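You operate a simulated robot arm through the tools that you are given. There is no shell and no other tool.

The job below is to be done with a simulated robot arm. You get a single attempt, and the scene is never put back.

## Task
Give the disc with the orange top 75 bends in the flexer.
Fine: clamp it for one run, then free the clamp and leave it in the seat; the other discs stay.
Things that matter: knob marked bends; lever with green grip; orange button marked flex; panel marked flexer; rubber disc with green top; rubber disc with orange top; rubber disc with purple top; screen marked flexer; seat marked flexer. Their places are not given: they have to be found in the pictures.

The check looks at the end state, three seconds after you hand in, the way a careful person would. Anything else that was tipped, shoved, dropped, spilled or broken makes it a failure.

## Robot
A 6-joint arm with a two-finger parallel gripper, fixed in place. Base frame: the origin is at the foot of the arm, x ahead of it, y to its left, z up; the work surface is at about z = 0.86. Lengths are in m, angles in rad, forces in N, time in s.
With the tool pointing down near the work surface it reaches from about 0.32 to 0.7 m from the base axis. Its first joint turns from -2.897 to 2.897 rad. Payload 4.1 kg.
The tool frame sits at the grasp point between the pads (the TCP): z along the fingers, y along the line on which they close. The tips reach 0.023 m beyond it. The gripper opens to 0.094 m. The fingers are 0.038 m wide and 0.01 m thick; the gripper's body (0.054 by 0.096 m) begins 0.039 m behind the TCP.
Orientation is that of the tool frame in the base frame, as a unit quaternion [x, y, z, w]. With the fingers straight down and closing along the base's y, the tool's x points along the base's -x, its y along +y and its z along -z.

## Interface
- The arm moves only by the tool servo_tool. Its argument "moves" is one flat list of numbers, 7 for each row, row after row: the shift along the tool's x, y, z in m, then the turn, a rotation vector about the tool's x, y, z in rad, then the finger opening in m, from 0 to 0.094. In form: [tx, ty, tz, rx, ry, rz, fingers, tx, ty, tz, rx, ry, rz, fingers, ...]. A call has 1 to 20 rows; each row is the pose to reach, as a shift and turn from the pose commanded when the call began, along the tool's axes at that moment. A row lasts 0.2 s, in which the tool goes at most 0.05 m and 0.15 rad; a call with a longer step from one row to the next is refused whole, and so is a gripper value outside its range. A pose out of reach is approached as far as the arm can. The call stops where the force on the tool passes 40 N (or 10 N more than at its start, if that is more) or the arm is blocked; 0.2 s more then pass. The fingers move at their own pace (about 0.045 m/s each) and stop on an object; they squeeze with about 22 N. The grip force told is the motor's: it shows also when the fingers shut on nothing. Time passes only in rows, and 0.2 s behind the last, so rows that repeat a pose let the fingers close. The reply holds the time, the measured pose of the TCP, the force on the tool along the base axes, the opening and the grip force, in the units named above and with some noise, with the torque about the TCP (base axes, N m) and any sound that the robot's microphone picked up, and new pictures: "show" is both (left out), scene, wrist or none.
- Cameras (640 x 400 px; columns grow to the right, rows downward): "scene" is fixed at [0.4119, -0.6565, 1.4202]; the picture's right is [1.00, 0.03, 0.00], its down [0.01, -0.38, -0.92] and it looks along [-0.03, 0.92, -0.38] (base axes); focal length 356 px, centre (320, 200). "wrist" rides on the gripper at [0.086, 0.016, -0.074] in the tool frame; the picture's right is [-0.18, 0.98, 0.00], its down [-0.58, -0.11, -0.81] and it looks along [-0.79, -0.15, 0.59] (tool axes); focal length 243 px, centre (320, 200).
- move_column(by): slides the trunk up (or, below 0, down) by that many m; the arm rides with it, the base frame stays. It gives what a move gives, with no picture.
- locate(camera, pixels): there is no depth. For up to 12 entries [column, row, z] of the newest picture of that camera ("zoom" is the newest enlarged one), the place [x, y] in the base frame at which the ray of that pixel passes the height z, good to about 0.002 m, but the place of the scene camera against the robot may be out by one fixed shift of up to 0.025 m in any direction. The clock stands still meanwhile.
- close_up(camera, box): a new picture of the part [left, top, right, bottom] of that camera's present view, enlarged. The clock stands still meanwhile.
- finish_job(): hands the job in; it is judged then, once.

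Open the gripper and draw the arm clear of the work before you hand the job in, unless the task says otherwise.

The tools are called after "Call:" as name(argument=value, ...) on one line, values as JSON. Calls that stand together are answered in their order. servo_tool: Moves the arm, as the interface text tells. Its arguments: {"type":"object","properties":{"moves":{"type":"array","items":{"type":"number"}},"show":{"type":"string","enum":["both","scene","wrist","none"]}},"required":["moves"]} The other tools are called the same way: move_column (by) slides the trunk up or down; locate (camera, pixels) gives the place at which the rays of pixels pass given heights; close_up (camera, box) takes an enlarged picture of a part of a camera's view; finish_job () hands the job in.

At the start:

```text
time_s: 0.0
tcp_pos: [0.2059, 0.3894, 1.169]
tool_rot: [-0.001, 1.0, 0.0, 0.0]
contact_force: [0.1, -0.1, -0.5]
ft_torque: [0.01, 0.01, 0.02]
grip_width: 0.0941
gripper_force: 0.0
trunk travel left (down, up): [-0.525, 0.065]
```

scene: 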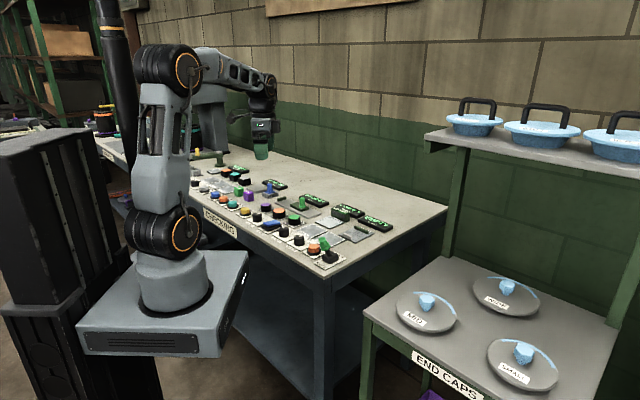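
wrist: 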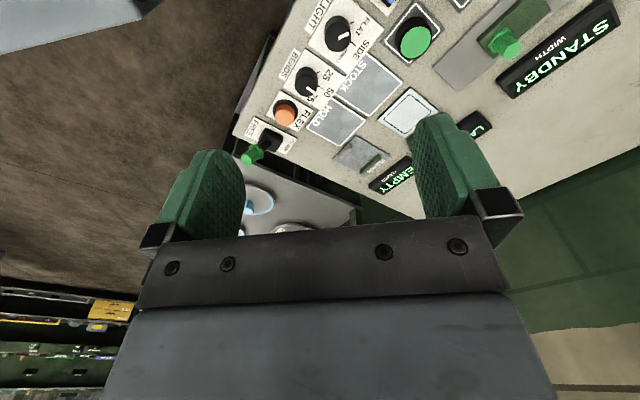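

I start by enlarging the bench in the scene view (columns 180-400, rows 150-275) and the wrist view's panel region, to find the flexer parts.

Call:
close_up(camera="scene", box=[240, 180, 400, 280])

Call:
close_up(camera="scene", box=[80, 100, 260, 220])

Call:
close_up(camera="wrist", box=[220, 0, 480, 200])

```text
4.00 times, centred on (320, 230) of scene
```

zoom: 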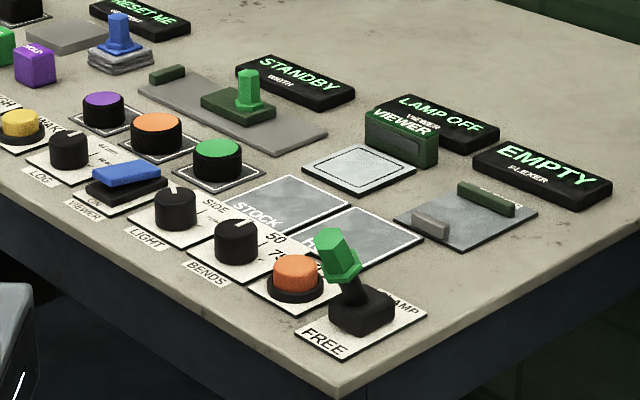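

```text
3.33 times, centred on (170, 160) of scene
```

zoom: 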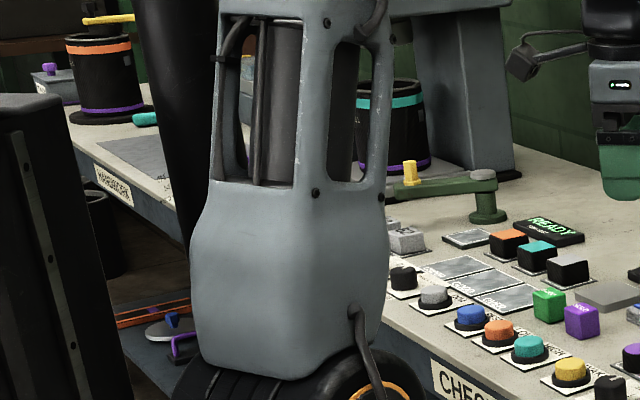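

```text
2.00 times, centred on (350, 100) of wrist
```

zoom: 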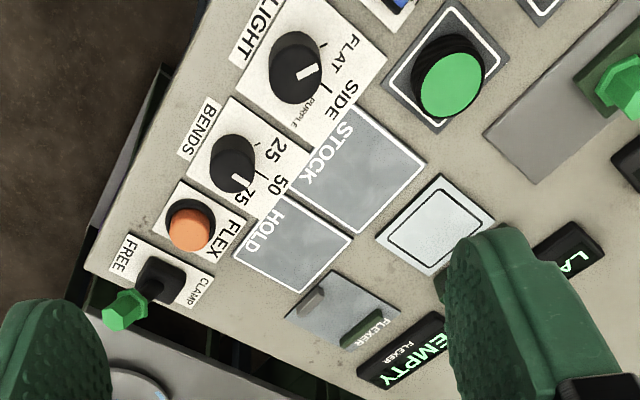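

The wrist zoom shows the flexer: bends knob (232,165), orange flex button (190,225), lever (140,295), seat (340,310), green disc (450,75). I locate these through the wrist zoom, and the discs through the scene picture.

Call:
locate(camera="zoom", pixels=[[232, 170, 0.86], [190, 232, 0.86], [160, 285, 0.86], [125, 308, 0.9], [340, 310, 0.86], [310, 298, 0.87], [360, 330, 0.87], [448, 82, 0.88], [435, 225, 0.86], [405, 350, 0.87], [292, 240, 0.86], [360, 165, 0.86]])

Call:
locate(camera="scene", pixels=[[266, 204, 0.88], [279, 210, 0.88], [294, 216, 0.88], [299, 240, 0.88], [314, 248, 0.88], [326, 254, 0.86], [357, 235, 0.86]])

```text
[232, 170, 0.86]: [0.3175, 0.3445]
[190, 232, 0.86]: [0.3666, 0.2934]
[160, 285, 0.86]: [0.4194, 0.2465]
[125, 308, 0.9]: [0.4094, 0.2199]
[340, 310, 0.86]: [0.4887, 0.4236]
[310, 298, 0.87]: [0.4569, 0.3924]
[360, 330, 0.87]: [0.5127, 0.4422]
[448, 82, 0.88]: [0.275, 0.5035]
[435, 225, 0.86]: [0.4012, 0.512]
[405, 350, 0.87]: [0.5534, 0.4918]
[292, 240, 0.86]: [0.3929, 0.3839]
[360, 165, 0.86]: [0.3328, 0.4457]
```

```text
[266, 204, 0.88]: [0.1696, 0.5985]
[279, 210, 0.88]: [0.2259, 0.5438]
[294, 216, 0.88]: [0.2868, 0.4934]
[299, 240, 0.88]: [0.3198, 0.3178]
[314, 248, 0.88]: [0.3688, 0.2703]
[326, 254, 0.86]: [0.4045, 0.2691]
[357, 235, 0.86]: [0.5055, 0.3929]
```

The row of controls runs along about (0.72,-0.69), so I turn the tool 45° about vertical to line up with the panel and pull back to about (0.26,0.26) for an upright view.

Call:
servo_tool(moves=[-0.009, -0.0215, 0, 0, 0, -0.131, 0.094, -0.018, -0.043, 0, 0, 0, -0.262, 0.094, -0.027, -0.0645, 0, 0, 0, -0.393, 0.094, -0.036, -0.086, 0, 0, 0, -0.524, 0.094, -0.045, -0.1075, 0, 0, 0, -0.655, 0.094, -0.054, -0.129, 0, 0, 0, -0.785, 0.094, -0.054, -0.129, 0, 0, 0, -0.785, 0.094])

```text
time_s: 1.6
tcp_pos: [0.2595, 0.2578, 1.1676]
tool_rot: [-0.382, 0.924, 0.0, 0.0]
contact_force: [-0.3, 0.9, 0.2]
ft_torque: [0.01, 0.02, 0.03]
grip_width: 0.094
gripper_force: 0.1
trunk travel left (down, up): [-0.525, 0.065]
```

scene: 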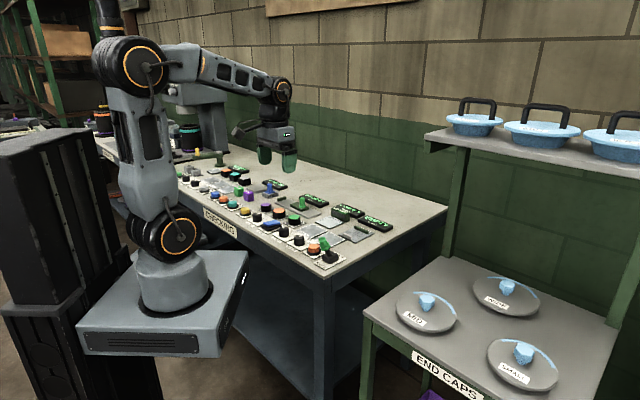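
wrist: 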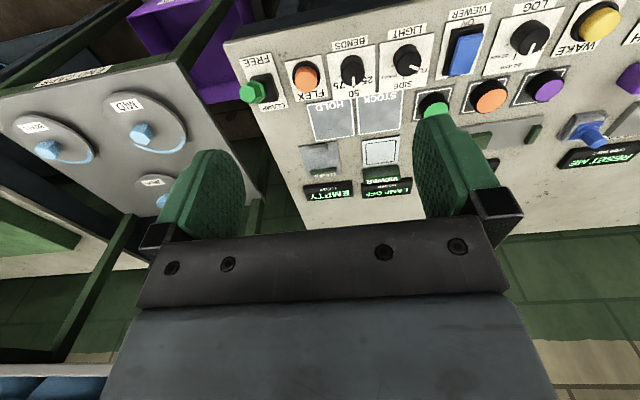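

The panel is now upright-ish (upside-down) in the wrist view: lever (255,92), flex (306,77), bends knob (352,70), seat (320,157), discs at (435,105), (490,97), (545,85). I enlarge these parts.

Call:
close_up(camera="wrist", box=[230, 40, 390, 140])

Call:
close_up(camera="wrist", box=[280, 120, 420, 207])

Call:
close_up(camera="wrist", box=[400, 30, 640, 180])

```text
4.00 times, centred on (310, 90) of wrist
```

zoom: 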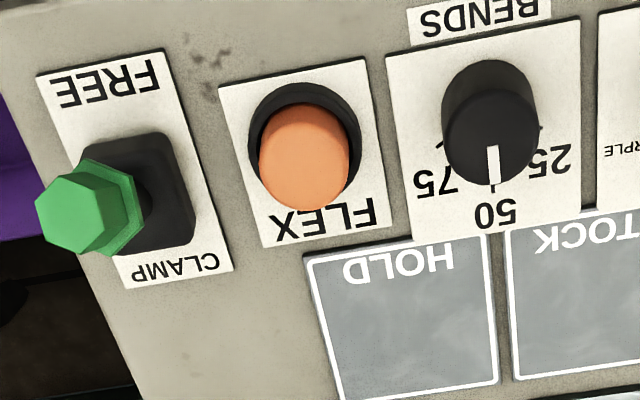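

```text
4.57 times, centred on (350, 164) of wrist
```

zoom: 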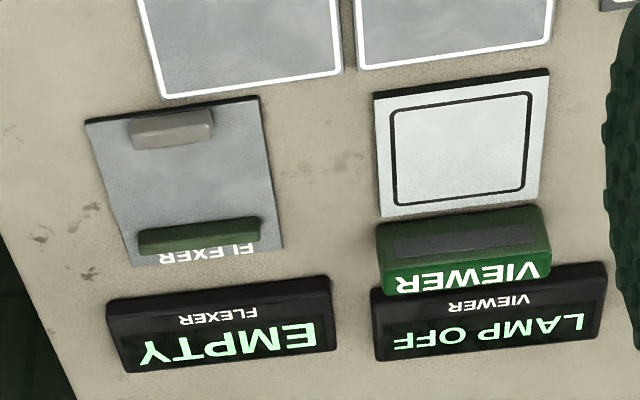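

```text
2.67 times, centred on (520, 105) of wrist
```

zoom: 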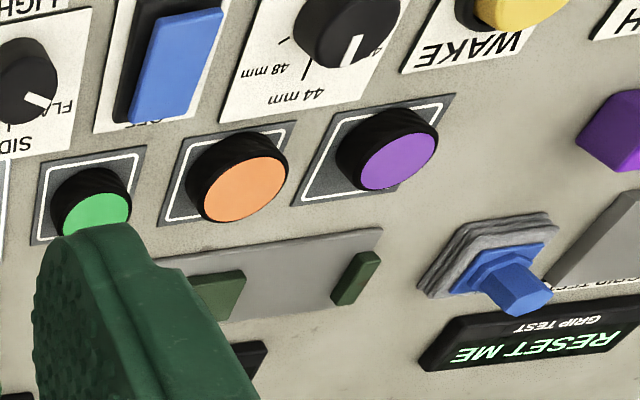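

The knob points at 50 now, the lever stands at FREE (near side), and the seat is empty. I locate the plates, jaws and disc tops with the wrist view.

Call:
locate(camera="wrist", pixels=[[354, 73.25, 0.862], [307, 78.75, 0.862], [264.5, 82.5, 0.862], [321.6, 159.4, 0.862], [317.6, 148, 0.875], [323.75, 171.8, 0.875], [491.9, 100.1, 0.88], [435.6, 109.5, 0.88], [549, 90, 0.88], [486, 95.6, 0.86], [252, 90, 0.93], [299, 146.7, 0.862]])

Call:
locate(camera="wrist", pixels=[[336.4, 141.2, 0.862], [341.7, 174, 0.862], [309.5, 178, 0.862], [327, 54.25, 0.862], [374.5, 45, 0.862], [382, 95, 0.862], [332.5, 100.75, 0.862], [239.25, 59.25, 0.862], [270.5, 52.5, 0.862], [288, 107.5, 0.862], [261.75, 112.5, 0.862]])

```text
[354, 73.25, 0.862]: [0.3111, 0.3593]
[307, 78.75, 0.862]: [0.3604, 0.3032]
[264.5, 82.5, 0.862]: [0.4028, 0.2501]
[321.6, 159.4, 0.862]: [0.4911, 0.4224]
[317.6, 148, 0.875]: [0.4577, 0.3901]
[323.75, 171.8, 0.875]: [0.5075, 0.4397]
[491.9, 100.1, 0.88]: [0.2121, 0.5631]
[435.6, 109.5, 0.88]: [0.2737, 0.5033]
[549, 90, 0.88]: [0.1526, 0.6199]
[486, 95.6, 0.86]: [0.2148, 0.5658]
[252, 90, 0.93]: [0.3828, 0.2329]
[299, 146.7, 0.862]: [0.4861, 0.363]
```

```text
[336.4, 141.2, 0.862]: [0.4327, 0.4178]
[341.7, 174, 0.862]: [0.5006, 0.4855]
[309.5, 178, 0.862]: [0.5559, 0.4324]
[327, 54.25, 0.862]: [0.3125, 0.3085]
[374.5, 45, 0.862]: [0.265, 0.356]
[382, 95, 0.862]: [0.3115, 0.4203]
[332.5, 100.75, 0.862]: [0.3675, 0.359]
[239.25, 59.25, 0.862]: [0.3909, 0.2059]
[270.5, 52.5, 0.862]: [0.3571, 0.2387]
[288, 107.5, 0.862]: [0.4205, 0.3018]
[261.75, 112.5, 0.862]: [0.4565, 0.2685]
```

The seat plate spans corners (0.486,0.363), (0.433,0.418), (0.501,0.486), (0.556,0.432), so its axes are at 45°. I enlarge the knob, lever, orange disc and seat further to measure them.

Call:
close_up(camera="wrist", box=[318, 40, 398, 90])

Call:
locate(camera="zoom", pixels=[[100, 100, 0.862], [500, 100, 0.862], [300, 300, 0.862], [100, 100, 0.885], [500, 100, 0.885], [300, 300, 0.885]])

Call:
close_up(camera="wrist", box=[230, 60, 326, 120])

Call:
close_up(camera="wrist", box=[450, 75, 530, 125])

Call:
close_up(camera="wrist", box=[280, 135, 360, 185])

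```text
8.00 times, centred on (358, 65) of wrist
```

zoom: 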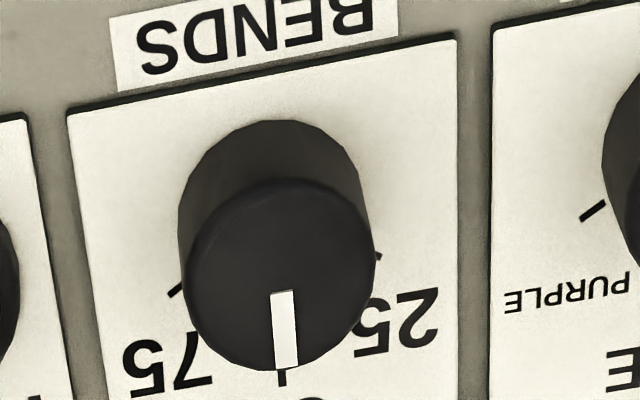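

```text
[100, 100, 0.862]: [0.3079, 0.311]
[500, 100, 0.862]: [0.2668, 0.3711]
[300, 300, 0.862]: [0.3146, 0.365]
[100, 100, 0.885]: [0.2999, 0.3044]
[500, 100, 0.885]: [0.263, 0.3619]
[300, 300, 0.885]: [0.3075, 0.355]
```

```text
6.67 times, centred on (278, 90) of wrist
```

zoom: 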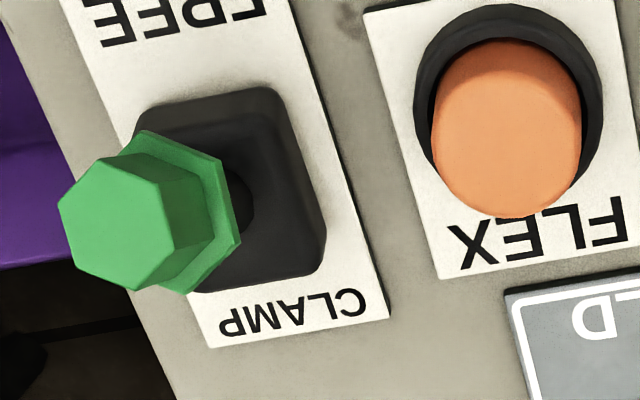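

```text
8.00 times, centred on (490, 100) of wrist
```

zoom: 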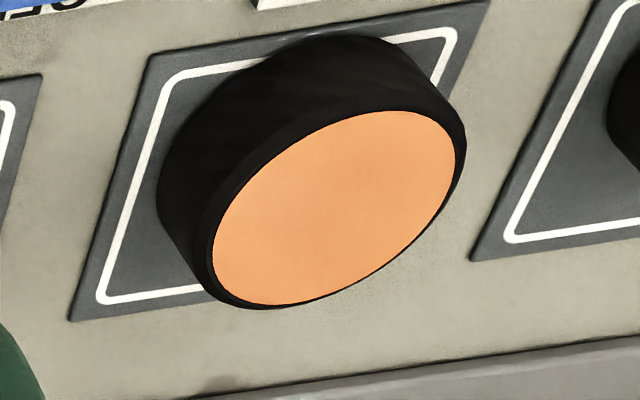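

```text
8.00 times, centred on (320, 160) of wrist
```

zoom: 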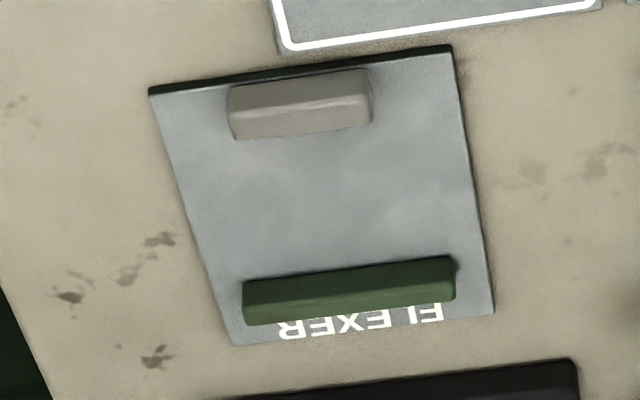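

The knob hides part of its ticks. I tilt the camera more downward (0.6 rad about tool y) and drop 0.08 m to look at the dial, button and lever from nearly above.

Call:
servo_tool(moves=[-0.006, 0, 0.02, 0, 0.15, 0, 0.094, -0.012, 0, 0.04, 0, 0.3, 0, 0.094, -0.018, 0, 0.06, 0, 0.45, 0, 0.094, -0.024, 0, 0.08, 0, 0.6, 0, 0.094, -0.024, 0, 0.08, 0, 0.6, 0, 0.094], show="wrist")

```text
time_s: 2.8
tcp_pos: [0.2753, 0.2752, 1.09]
tool_rot: [-0.365, 0.882, -0.113, -0.275]
contact_force: [-0.3, 0.3, -1.0]
ft_torque: [0.0, 0.0, 0.02]
grip_width: 0.094
gripper_force: 0.1
trunk travel left (down, up): [-0.525, 0.065]
```

wrist: 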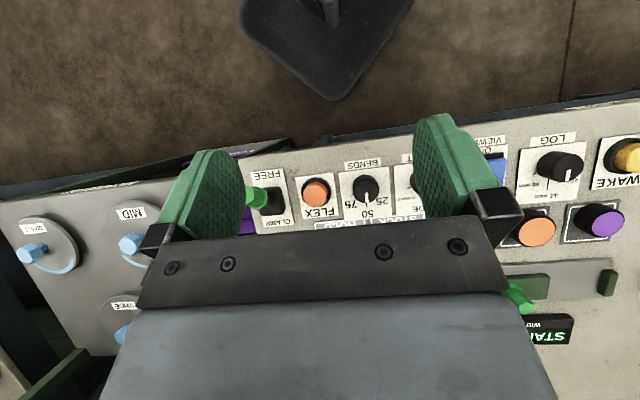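

Now the flexer controls are seen from nearly above: lever (265,200), flex (316,190), bends (365,188). I enlarge them.

Call:
close_up(camera="wrist", box=[325, 160, 405, 210])

Call:
close_up(camera="wrist", box=[235, 165, 347, 235])

```text
8.00 times, centred on (365, 185) of wrist
```

zoom: 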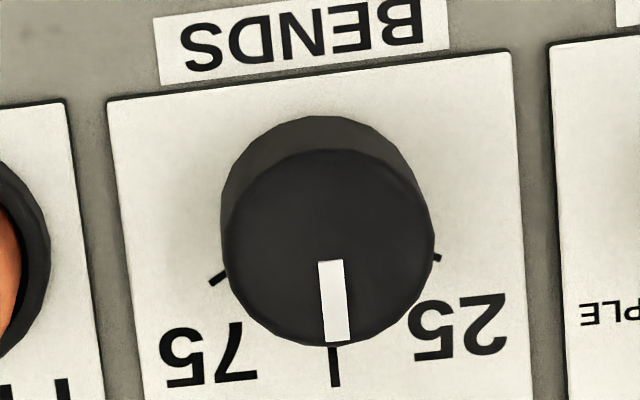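

```text
5.71 times, centred on (291, 200) of wrist
```

zoom: 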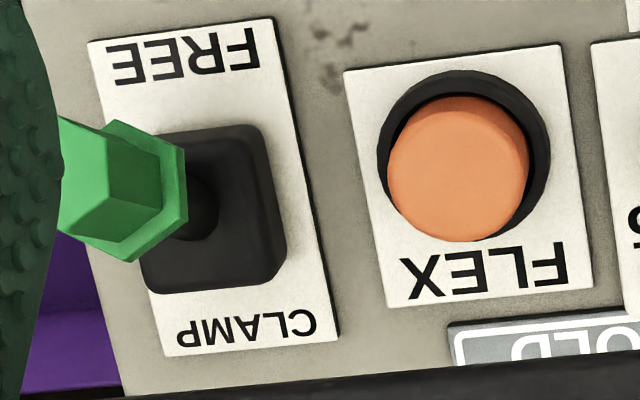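

I read the knob top centre at wrist (366.3,190.9), its base near (365.3,187), ticks 75 and 25 about 65° either side of 50. I locate these at several heights to triangulate against the earlier view.

Call:
locate(camera="wrist", pixels=[[366.25, 190.9, 0.862], [366.25, 190.9, 0.885], [366.25, 190.9, 0.895], [365.2, 186.9, 0.862], [351, 195.3, 0.862], [380.1, 192.3, 0.862], [366.9, 205.9, 0.862], [315.3, 194.4, 0.88], [316.2, 189.6, 0.862], [271.8, 201.5, 0.862], [260, 199, 0.93], [250, 195, 0.93]])

```text
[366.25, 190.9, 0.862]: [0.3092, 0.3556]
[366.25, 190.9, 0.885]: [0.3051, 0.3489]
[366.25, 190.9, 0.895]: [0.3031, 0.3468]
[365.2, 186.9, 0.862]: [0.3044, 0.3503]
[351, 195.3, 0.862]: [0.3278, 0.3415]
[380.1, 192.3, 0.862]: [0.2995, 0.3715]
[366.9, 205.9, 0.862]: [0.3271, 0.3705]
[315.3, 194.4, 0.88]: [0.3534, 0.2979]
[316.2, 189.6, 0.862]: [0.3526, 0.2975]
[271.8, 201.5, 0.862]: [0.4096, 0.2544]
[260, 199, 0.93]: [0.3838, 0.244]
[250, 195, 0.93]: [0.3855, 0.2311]
```

Triangulation puts the knob axis at about (0.305,0.3495) with its top at z≈0.885, the button at (0.353,0.298), and the lever grip at about (0.389,0.241,0.915). I right the tool and go above the knob at z≈1.0, narrowing the fingers to 0.06.

Call:
servo_tool(moves=[-0.0279, 0.0079, 0.0081, 0, -0.15, 0, 0.08, -0.0558, 0.0158, 0.0162, 0, -0.3, 0, 0.07, -0.0837, 0.0237, 0.0242, 0, -0.45, 0, 0.06, -0.1116, 0.0316, 0.0323, 0, -0.6, 0, 0.06, -0.1116, 0.0316, 0.0323, 0, -0.6, 0, 0.06], show="wrist")

```text
time_s: 4.0
tcp_pos: [0.3073, 0.3509, 0.9987]
tool_rot: [-0.383, 0.924, 0.0, 0.001]
contact_force: [-1.0, 0.2, -1.2]
ft_torque: [-0.01, 0.02, -0.04]
grip_width: 0.0599
gripper_force: 0.0
trunk travel left (down, up): [-0.525, 0.065]
```

wrist: 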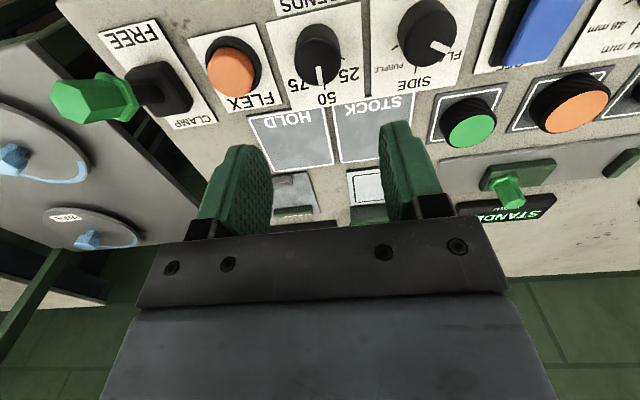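

The knob's top is near (320,47) in this view. I enlarge and locate it to fine-check the grip position.

Call:
close_up(camera="wrist", box=[272, 10, 368, 70])

Call:
locate(camera="wrist", pixels=[[320, 55, 0.885], [320, 45, 0.885], [310, 50, 0.885], [330, 50, 0.885], [235, 75, 0.88], [565, 105, 0.88], [470, 130, 0.88]])

```text
6.67 times, centred on (320, 40) of wrist
```

zoom: 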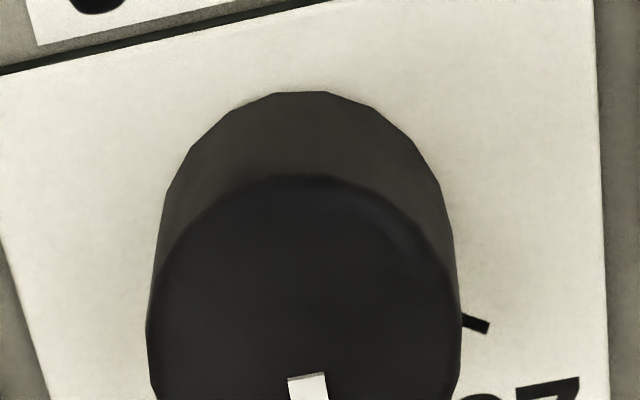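

```text
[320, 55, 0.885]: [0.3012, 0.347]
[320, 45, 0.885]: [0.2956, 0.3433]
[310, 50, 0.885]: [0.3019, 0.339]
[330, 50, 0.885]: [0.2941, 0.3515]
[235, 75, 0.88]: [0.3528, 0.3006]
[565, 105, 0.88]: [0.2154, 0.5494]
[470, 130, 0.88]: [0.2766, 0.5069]
```

Knob centre measures about (0.305,0.3485), 3 mm nearer than the tool. I correct and go down to z≈0.89 around it with the fingers at 0.06.

Call:
servo_tool(moves=[0.0032, -0.0009, 0.03, 0, 0, 0, 0.06, 0.0032, -0.0009, 0.06, 0, 0, 0, 0.06, 0.0032, -0.0009, 0.09, 0, 0, 0, 0.06, 0.0032, -0.0009, 0.109, 0, 0, 0, 0.06, 0.0032, -0.0009, 0.109, 0, 0, 0, 0.06])

```text
time_s: 5.2
tcp_pos: [0.3037, 0.3481, 0.8912]
tool_rot: [-0.383, 0.924, 0.0, 0.0]
contact_force: [-1.2, 0.6, -0.1]
ft_torque: [0.0, 0.0, 0.01]
grip_width: 0.0598
gripper_force: 0.1
trunk travel left (down, up): [-0.525, 0.065]
```

scene: 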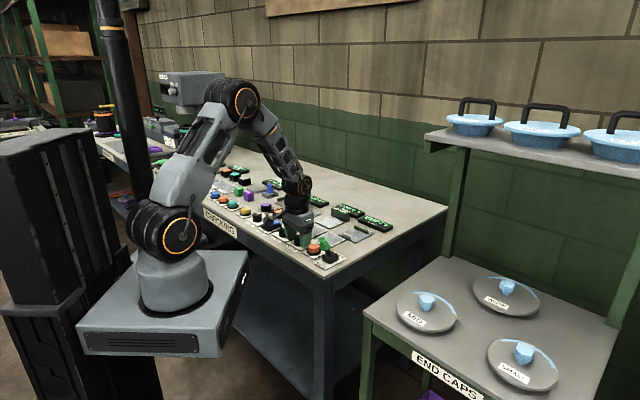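
wrist: 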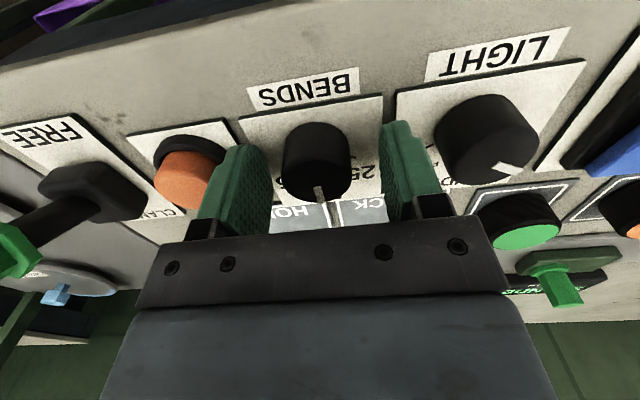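

The knob sits centred between the fingers. I close on it, then turn clockwise from above (positive about tool z) by about 60° toward 75.

Call:
servo_tool(moves=[0, 0, 0, 0, 0, 0, 0.02, 0, 0, 0, 0, 0, 0, 0.02, 0, 0, 0, 0, 0, 0, 0.02, 0, 0, 0, 0, 0, 0.13, 0.02, 0, 0, 0, 0, 0, 0.26, 0.02, 0, 0, 0, 0, 0, 0.39, 0.02, 0, 0, 0, 0, 0, 0.52, 0.02, 0, 0, 0, 0, 0, 0.65, 0.02, 0, 0, 0, 0, 0, 0.78, 0.02, 0, 0, 0, 0, 0, 0.91, 0.02, 0, 0, 0, 0, 0, 1.05, 0.02, 0, 0, 0, 0, 0, 1.05, 0.02], show="wrist")

```text
time_s: 7.8
tcp_pos: [0.3036, 0.35, 0.8912]
tool_rot: [0.132, 0.991, 0.001, 0.001]
contact_force: [-1.2, 5.6, 22.8]
ft_torque: [-0.25, 0.67, 0.13]
grip_width: 0.0347
gripper_force: 44.9
trunk travel left (down, up): [-0.525, 0.065]
```

wrist: 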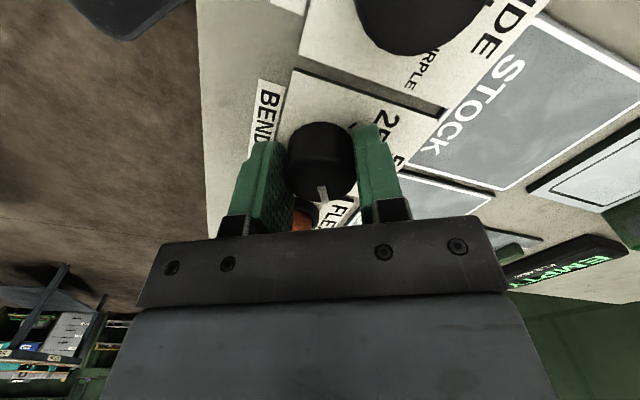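

The pointer moved with the fingers (still at (325,195) in the turned view), with 23 N of upward load but no stop. I open the fingers, rise 0.11 m and look at the dial.

Call:
servo_tool(moves=[0, 0, 0, 0, 0, 0, 0.06, 0, 0, 0, 0, 0, 0, 0.06, 0, 0, -0.03, 0, 0, 0, 0.06, 0, 0, -0.07, 0, 0, 0, 0.06, 0, 0, -0.11, 0, 0, 0, 0.06, 0.02, 0, -0.15, 0, 0, 0, 0.06, 0.02, 0, -0.15, 0, 0, 0, 0.06], show="wrist")

Call:
close_up(camera="wrist", box=[260, 10, 420, 110])

```text
time_s: 9.4
tcp_pos: [0.2861, 0.3536, 1.04]
tool_rot: [0.132, 0.991, 0.001, 0.0]
contact_force: [-0.5, 0.0, 0.6]
ft_torque: [-0.01, -0.01, 0.02]
grip_width: 0.06
gripper_force: 0.0
trunk travel left (down, up): [-0.525, 0.065]
```

wrist: 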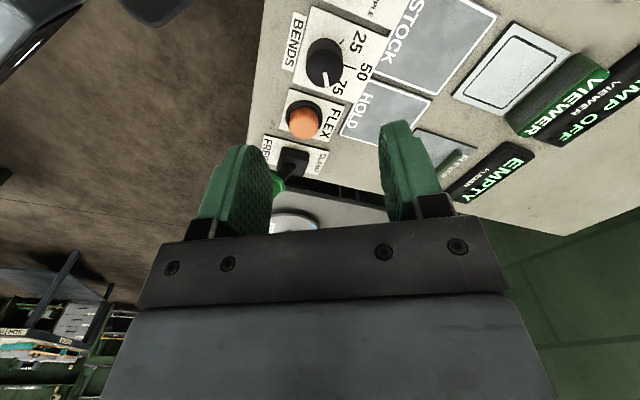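

```text
4.00 times, centred on (340, 60) of wrist
```

zoom: 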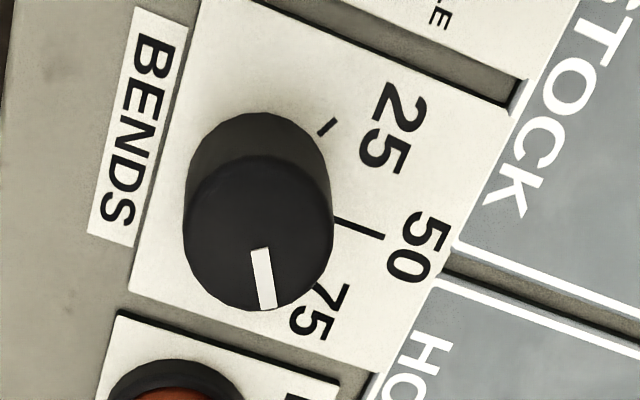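

The pointer now lies about 59° clockwise of the 50 tick, matching 75 (25's tick is about 62° the other way). Next I turn back to 45° and move over toward the orange disc, opening the fingers to 0.08.

Call:
servo_tool(moves=[0.0162, 0.021, 0, 0, 0, -0.131, 0.08, 0.0324, 0.0421, 0, 0, 0, -0.262, 0.08, 0.0486, 0.0631, 0, 0, 0, -0.394, 0.08, 0.0649, 0.0842, 0, 0, 0, -0.525, 0.08, 0.0811, 0.1052, 0, 0, 0, -0.656, 0.08, 0.0973, 0.1262, 0, 0, 0, -0.788, 0.08, 0.1135, 0.1473, 0, 0, 0, -0.919, 0.08, 0.1297, 0.1683, 0, 0, 0, -1.05, 0.08, 0.1297, 0.1683, 0, 0, 0, -1.05, 0.08])

Call:
close_up(camera="wrist", box=[240, 0, 400, 100])

```text
time_s: 11.4
tcp_pos: [0.2042, 0.5504, 1.0408]
tool_rot: [-0.384, 0.923, 0.0, 0.0]
contact_force: [0.7, 0.2, -1.0]
ft_torque: [0.01, -0.04, 0.03]
grip_width: 0.08
gripper_force: 0.1
trunk travel left (down, up): [-0.525, 0.065]
```

scene: 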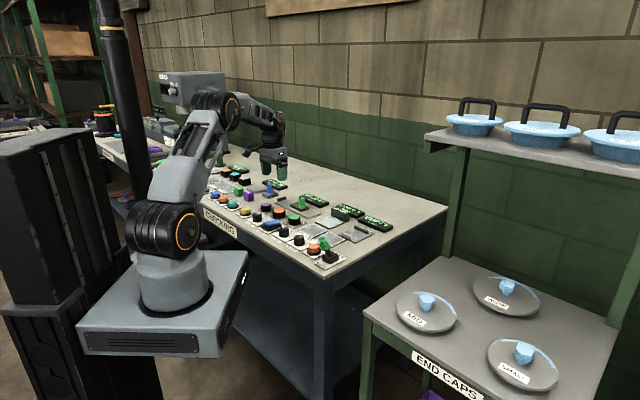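
wrist: 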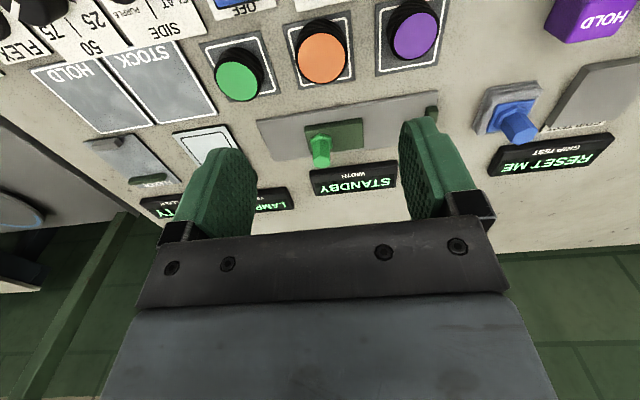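

```text
4.00 times, centred on (320, 50) of wrist
```

zoom: 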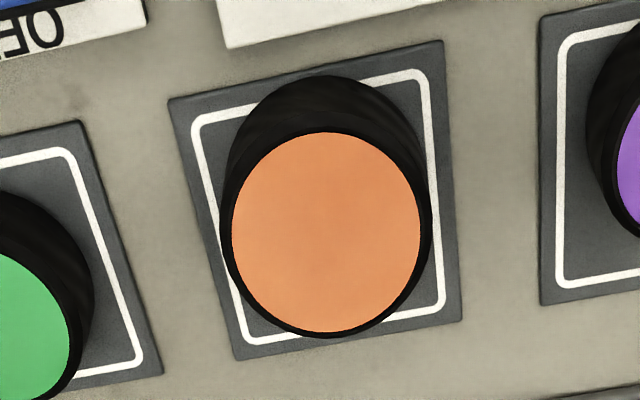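

The orange disc fills (222–432, 77–338) of the zoom, top centre (326,232). I locate the top centre, rim edges and plate corners at candidate heights.

Call:
locate(camera="zoom", pixels=[[168, 100, 0.861], [442, 42, 0.861], [462, 320, 0.861], [235, 358, 0.861], [326, 232, 0.88], [326, 232, 0.885], [326, 232, 0.875], [222, 232, 0.88], [432, 232, 0.88], [326, 130, 0.88], [326, 337, 0.88], [320, 77, 0.862]])

```text
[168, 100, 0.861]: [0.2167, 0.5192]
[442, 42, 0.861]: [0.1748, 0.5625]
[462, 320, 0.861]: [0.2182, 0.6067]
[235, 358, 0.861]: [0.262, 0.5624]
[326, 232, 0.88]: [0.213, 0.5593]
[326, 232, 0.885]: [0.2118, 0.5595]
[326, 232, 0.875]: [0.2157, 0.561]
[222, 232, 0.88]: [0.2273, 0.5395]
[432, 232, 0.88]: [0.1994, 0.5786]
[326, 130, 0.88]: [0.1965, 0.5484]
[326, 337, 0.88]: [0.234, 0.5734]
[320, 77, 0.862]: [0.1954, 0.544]
```

Disc diameter is about 0.047 m, top at z≈0.884, centre about (0.2145,0.560). I move over it and down to z≈0.94 with the fingers at 0.07 for a closer check.

Call:
servo_tool(moves=[-0.007, 0, 0.033, 0, 0, 0, 0.07, -0.0137, 0, 0.067, 0, 0, 0, 0.07, -0.0137, 0, 0.1, 0, 0, 0, 0.07, -0.0137, 0, 0.1, 0, 0, 0, 0.07], show="wrist")

Call:
close_up(camera="wrist", box=[232, 60, 408, 170])

```text
time_s: 12.4
tcp_pos: [0.2157, 0.5596, 0.9383]
tool_rot: [-0.383, 0.924, 0.0, 0.0]
contact_force: [1.1, -0.2, 0.8]
ft_torque: [0.01, 0.01, 0.01]
grip_width: 0.0701
gripper_force: 0.0
trunk travel left (down, up): [-0.525, 0.065]
```

wrist: 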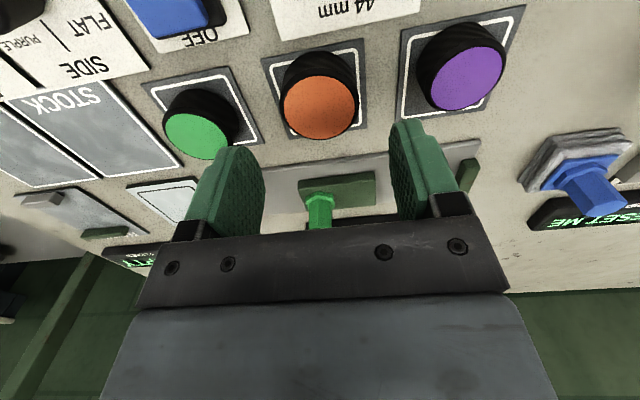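

```text
3.64 times, centred on (320, 115) of wrist
```

zoom: 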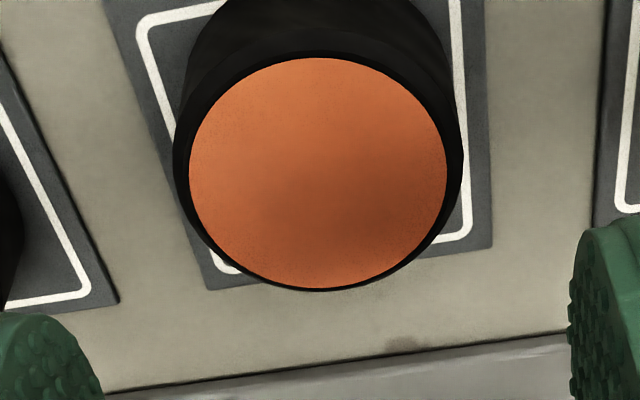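

Top centre of the disc is at zoom (318,172), rim from 174 to 462. I locate centre and rim at z 0.885 and 0.88.

Call:
locate(camera="zoom", pixels=[[318, 172, 0.885], [318, 172, 0.88], [174, 172, 0.885], [462, 172, 0.885], [318, 52, 0.885], [318, 292, 0.885], [103, 0, 0.861], [485, 0, 0.861], [492, 247, 0.861], [208, 290, 0.861]])

```text
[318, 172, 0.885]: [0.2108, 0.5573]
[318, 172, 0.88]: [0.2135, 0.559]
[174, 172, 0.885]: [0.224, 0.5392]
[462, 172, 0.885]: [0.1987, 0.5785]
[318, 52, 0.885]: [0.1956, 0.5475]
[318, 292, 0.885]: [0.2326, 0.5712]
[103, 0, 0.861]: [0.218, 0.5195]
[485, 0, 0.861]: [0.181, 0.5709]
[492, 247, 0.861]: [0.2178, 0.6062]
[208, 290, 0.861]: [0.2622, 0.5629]
```

The tool is within about 1 mm of the disc's centre (0.2138,0.5595). I go straight down to z≈0.889 and close on it.

Call:
servo_tool(moves=[0, 0, 0.025, 0, 0, 0, 0.07, 0, 0, 0.049, 0, 0, 0, 0.07, 0, 0, 0.049, 0, 0, 0, 0.07, 0, 0, 0.049, 0, 0, 0, 0.035, 0, 0, 0.049, 0, 0, 0, 0.035, 0, 0, 0.049, 0, 0, 0, 0.035, 0, 0, 0.049, 0, 0, 0, 0.035])

```text
time_s: 14.0
tcp_pos: [0.216, 0.5594, 0.8916]
tool_rot: [-0.382, 0.924, 0.0, 0.001]
contact_force: [-0.4, 0.1, 0.1]
ft_torque: [-0.02, 0.02, -0.01]
grip_width: 0.0473
gripper_force: 21.6
trunk travel left (down, up): [-0.525, 0.065]
```

scene: 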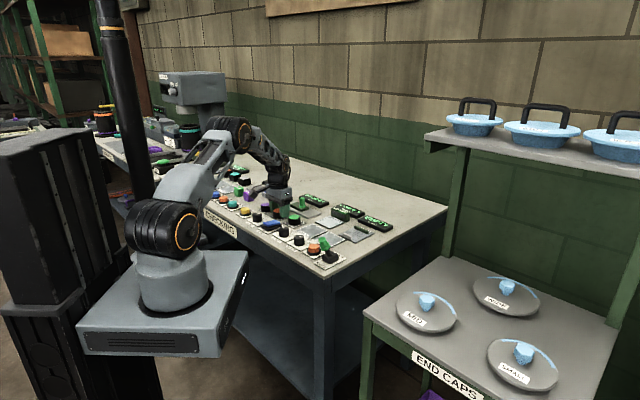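
wrist: 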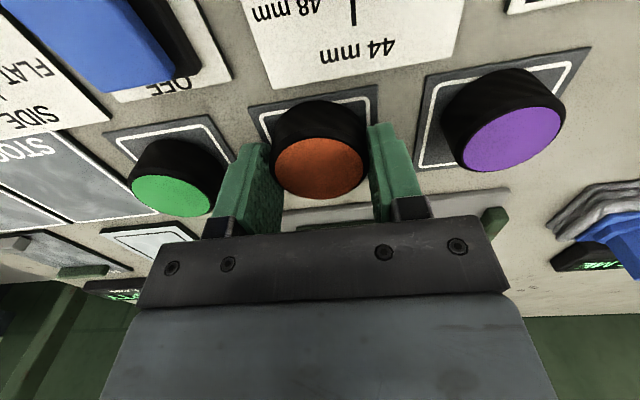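

The disc is held at 0.0473 m width. I lift it to z≈1.04 and carry it over toward the seat at about (0.48,0.41).

Call:
servo_tool(moves=[0, 0, -0.03, 0, 0, 0, 0.035, 0, 0, -0.07, 0, 0, 0, 0.035, 0, 0, -0.11, 0, 0, 0, 0.035, 0, 0, -0.15, 0, 0, 0, 0.035, -0.01, -0.035, -0.15, 0, 0, 0, 0.035, -0.02, -0.07, -0.15, 0, 0, 0, 0.035, -0.03, -0.11, -0.15, 0, 0, 0, 0.035, -0.04, -0.15, -0.15, 0, 0, 0, 0.035, -0.05, -0.19, -0.15, 0, 0, 0, 0.035, -0.06, -0.23, -0.15, 0, 0, 0, 0.035, -0.07, -0.265, -0.15, 0, 0, 0, 0.035, -0.082, -0.293, -0.15, 0, 0, 0, 0.035, -0.082, -0.293, -0.15, 0, 0, 0, 0.035])

Call:
close_up(camera="wrist", box=[240, 20, 400, 120])

```text
time_s: 16.8
tcp_pos: [0.4809, 0.4102, 1.0398]
tool_rot: [-0.383, 0.924, 0.0, 0.0]
contact_force: [-0.4, 0.3, -0.6]
ft_torque: [-0.01, 0.02, -0.01]
grip_width: 0.0471
gripper_force: 22.3
trunk travel left (down, up): [-0.525, 0.065]
```

scene: 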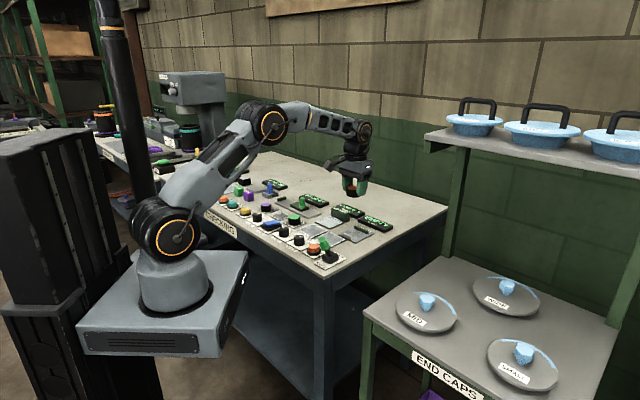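
wrist: 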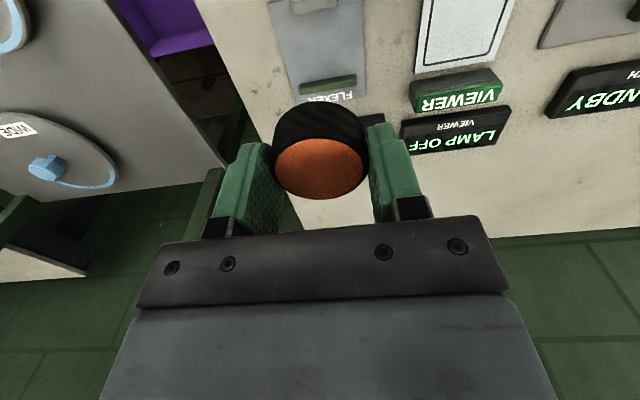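

```text
4.00 times, centred on (320, 70) of wrist
```

zoom: 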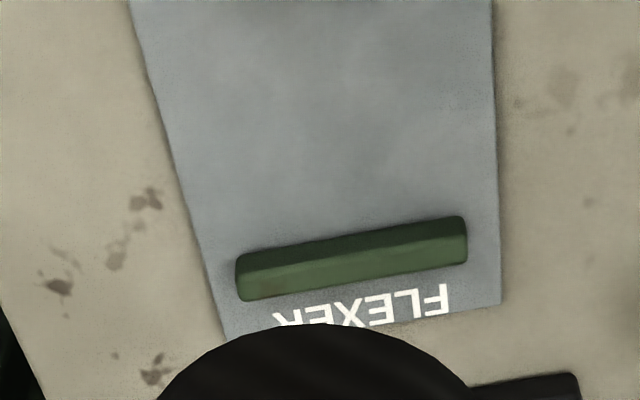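

The seat's green jaw is visible at zoom (350,255) but the grey jaw is out of view. I back up 0.06 m toward the robot to see both jaws.

Call:
servo_tool(moves=[0.03, 0, 0, 0, 0, 0, 0.035, 0.06, 0, 0, 0, 0, 0, 0.035, 0.06, 0, 0, 0, 0, 0, 0.035], show="wrist")

Call:
close_up(camera="wrist", box=[224, 20, 400, 130])

```text
time_s: 17.6
tcp_pos: [0.4372, 0.3677, 1.0412]
tool_rot: [-0.384, 0.923, 0.0, 0.0]
contact_force: [-0.8, 0.2, -0.4]
ft_torque: [-0.02, 0.03, 0.0]
grip_width: 0.0471
gripper_force: 22.5
trunk travel left (down, up): [-0.525, 0.065]
```

wrist: 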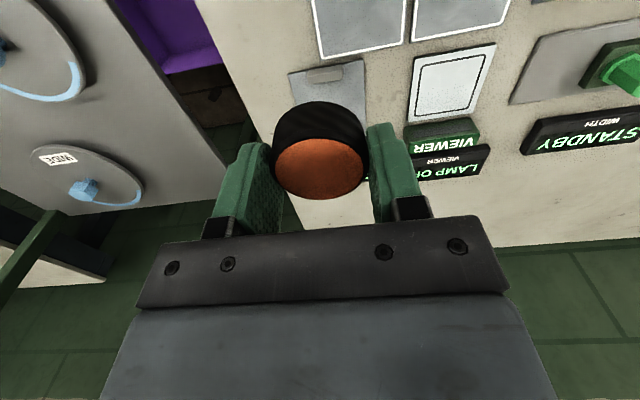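

```text
3.64 times, centred on (312, 75) of wrist
```

zoom: 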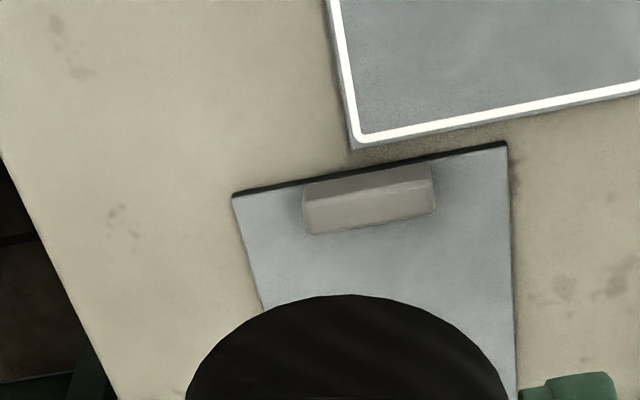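

Grey jaw shows at zoom (302–437, 165–235), plate near corners (232,195) and (507,142). I locate these, then step 0.03 m forward to see both jaws at once.

Call:
locate(camera="zoom", pixels=[[232, 195, 0.862], [507, 142, 0.862], [302, 185, 0.863], [430, 165, 0.863], [308, 235, 0.875], [437, 210, 0.875], [308, 235, 0.88], [437, 210, 0.88]])

Call:
servo_tool(moves=[-0.03, 0, 0, 0, 0, 0, 0.035, -0.036, 0, 0, 0, 0, 0, 0.035, -0.036, 0, 0, 0, 0, 0, 0.035], show="wrist")

Call:
close_up(camera="wrist", box=[240, 10, 400, 110])

```text
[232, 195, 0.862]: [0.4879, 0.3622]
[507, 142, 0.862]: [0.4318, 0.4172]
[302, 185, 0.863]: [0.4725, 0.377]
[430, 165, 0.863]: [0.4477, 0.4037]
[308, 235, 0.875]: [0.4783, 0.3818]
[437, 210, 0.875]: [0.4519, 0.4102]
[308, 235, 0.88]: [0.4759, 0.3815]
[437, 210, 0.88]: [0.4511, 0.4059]
```

```text
time_s: 18.4
tcp_pos: [0.4635, 0.3936, 1.0422]
tool_rot: [-0.382, 0.924, -0.001, 0.0]
contact_force: [0.3, 0.6, -1.4]
ft_torque: [0.02, -0.03, 0.0]
grip_width: 0.0472
gripper_force: 22.1
trunk travel left (down, up): [-0.525, 0.065]
```

wrist: 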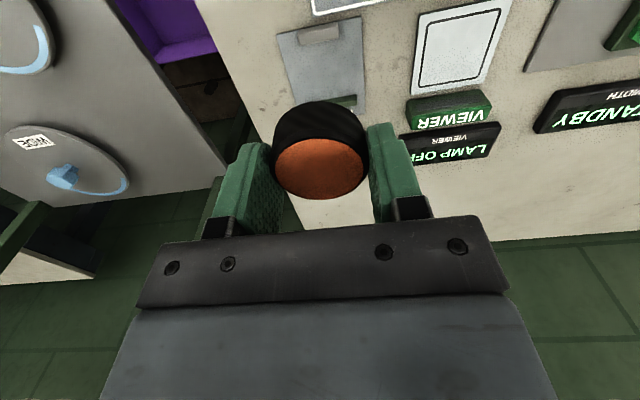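

```text
4.00 times, centred on (320, 60) of wrist
```

zoom: 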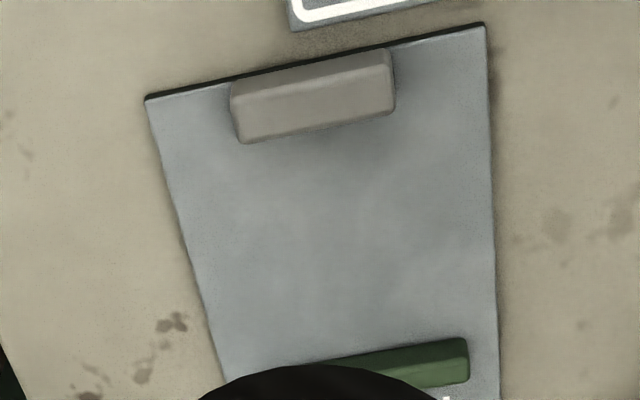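

Both jaws now show: grey jaw from (231,85) to (395,112), green jaw's near edge from (300,366) to (463,340). I locate them.

Call:
locate(camera="zoom", pixels=[[147, 97, 0.862], [484, 24, 0.862], [231, 85, 0.863], [388, 50, 0.863], [240, 143, 0.875], [395, 112, 0.875], [463, 341, 0.863], [330, 362, 0.863], [240, 143, 0.863], [395, 112, 0.863], [497, 300, 0.862], [200, 300, 0.862]])

```text
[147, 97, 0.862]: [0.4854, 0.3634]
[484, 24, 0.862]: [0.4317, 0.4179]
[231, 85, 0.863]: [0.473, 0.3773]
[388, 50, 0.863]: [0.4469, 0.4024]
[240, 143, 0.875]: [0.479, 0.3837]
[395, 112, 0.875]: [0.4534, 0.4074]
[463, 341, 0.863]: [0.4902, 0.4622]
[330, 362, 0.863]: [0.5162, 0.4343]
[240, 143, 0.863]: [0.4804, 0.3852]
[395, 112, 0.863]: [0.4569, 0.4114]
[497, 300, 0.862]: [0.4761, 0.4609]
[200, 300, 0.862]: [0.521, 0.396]
```

Jaws measure v≈0.610 (grey face) and v≈0.673 (green face), seat centre u≈0.0488 in the 45° axes, so I aim the disc at u=0.0488, v≈0.645. First I check how the disc sits in the hand.

Call:
close_up(camera="wrist", box=[248, 95, 392, 185])

Call:
locate(camera="wrist", pixels=[[319.5, 168, 1.036], [275, 168, 1.036], [364, 168, 1.036], [319.5, 139, 1.036], [319.5, 199, 1.036]])

```text
4.44 times, centred on (320, 140) of wrist
```

zoom: 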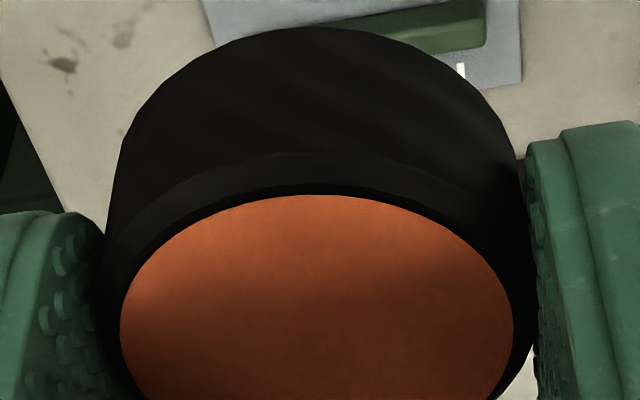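

```text
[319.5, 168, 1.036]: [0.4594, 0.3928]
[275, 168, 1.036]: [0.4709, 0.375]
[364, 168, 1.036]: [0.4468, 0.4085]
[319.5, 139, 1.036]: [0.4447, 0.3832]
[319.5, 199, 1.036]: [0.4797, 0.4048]
```

The disc is centred in the hand within 1 mm. I move forward 0.0395 m and lower by 0.143 m, a little above the seat surface.

Call:
servo_tool(moves=[-0.02, 0, 0, 0, 0, 0, 0.035, -0.0395, 0, 0, 0, 0, 0, 0.035, -0.0395, 0, 0.04, 0, 0, 0, 0.035, -0.0395, 0, 0.08, 0, 0, 0, 0.035, -0.0395, 0, 0.115, 0, 0, 0, 0.035, -0.0395, 0, 0.135, 0, 0, 0, 0.035, -0.0395, 0, 0.143, 0, 0, 0, 0.035, -0.0395, 0, 0.143, 0, 0, 0, 0.035])

Call:
close_up(camera="wrist", box=[224, 80, 416, 200])

```text
time_s: 20.2
tcp_pos: [0.49, 0.4215, 0.8984]
tool_rot: [-0.382, 0.924, 0.0, 0.0]
contact_force: [0.5, -0.3, -1.0]
ft_torque: [0.03, 0.01, -0.04]
grip_width: 0.0469
gripper_force: 22.1
trunk travel left (down, up): [-0.525, 0.065]
```

scene: 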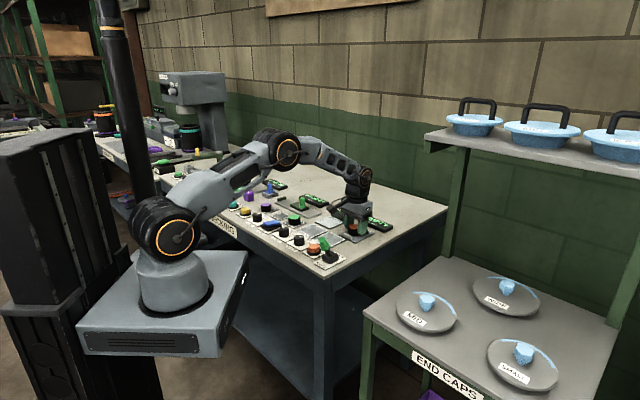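
wrist: 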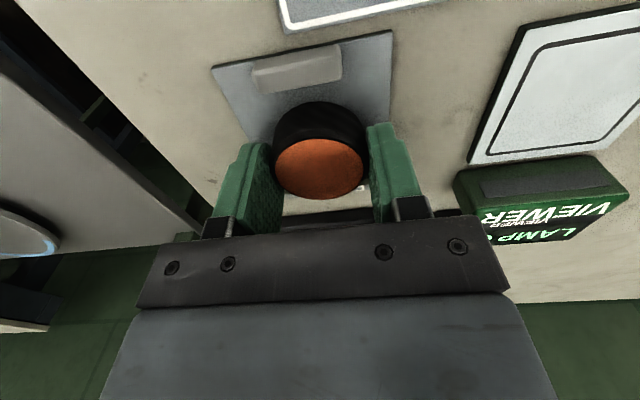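

```text
3.33 times, centred on (320, 140) of wrist
```

zoom: 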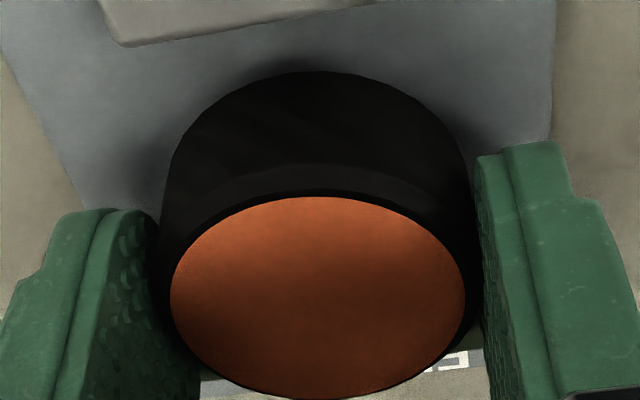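

Jaw gap looks clear on the near side and no contact force shows. I lower another 4 mm in small steps, watching the force.

Call:
servo_tool(moves=[0, 0, 0.002, 0, 0, 0, 0.035, 0, 0, 0.003, 0, 0, 0, 0.035, 0, 0, 0.004, 0, 0, 0, 0.035, 0, 0, 0.004, 0, 0, 0, 0.035], show="none")

```text
time_s: 21.2
tcp_pos: [0.4897, 0.4201, 0.8928]
tool_rot: [-0.382, 0.924, 0.0, 0.0]
contact_force: [0.1, -0.1, -0.5]
ft_torque: [0.02, 0.01, 0.03]
grip_width: 0.0471
gripper_force: 22.1
trunk travel left (down, up): [-0.525, 0.065]
```

No contact yet at z≈0.893; I go on 2 mm more.

Call:
servo_tool(moves=[0, 0, 0.001, 0, 0, 0, 0.035, 0, 0, 0.002, 0, 0, 0, 0.035, 0, 0, 0.002, 0, 0, 0, 0.035], show="none")

```text
time_s: 22.0
tcp_pos: [0.4902, 0.42, 0.8926]
tool_rot: [-0.382, 0.924, 0.001, 0.001]
contact_force: [-2.1, -0.7, 8.6]
ft_torque: [-0.06, 0.09, 0.0]
grip_width: 0.0472
gripper_force: 21.5
trunk travel left (down, up): [-0.525, 0.065]
```

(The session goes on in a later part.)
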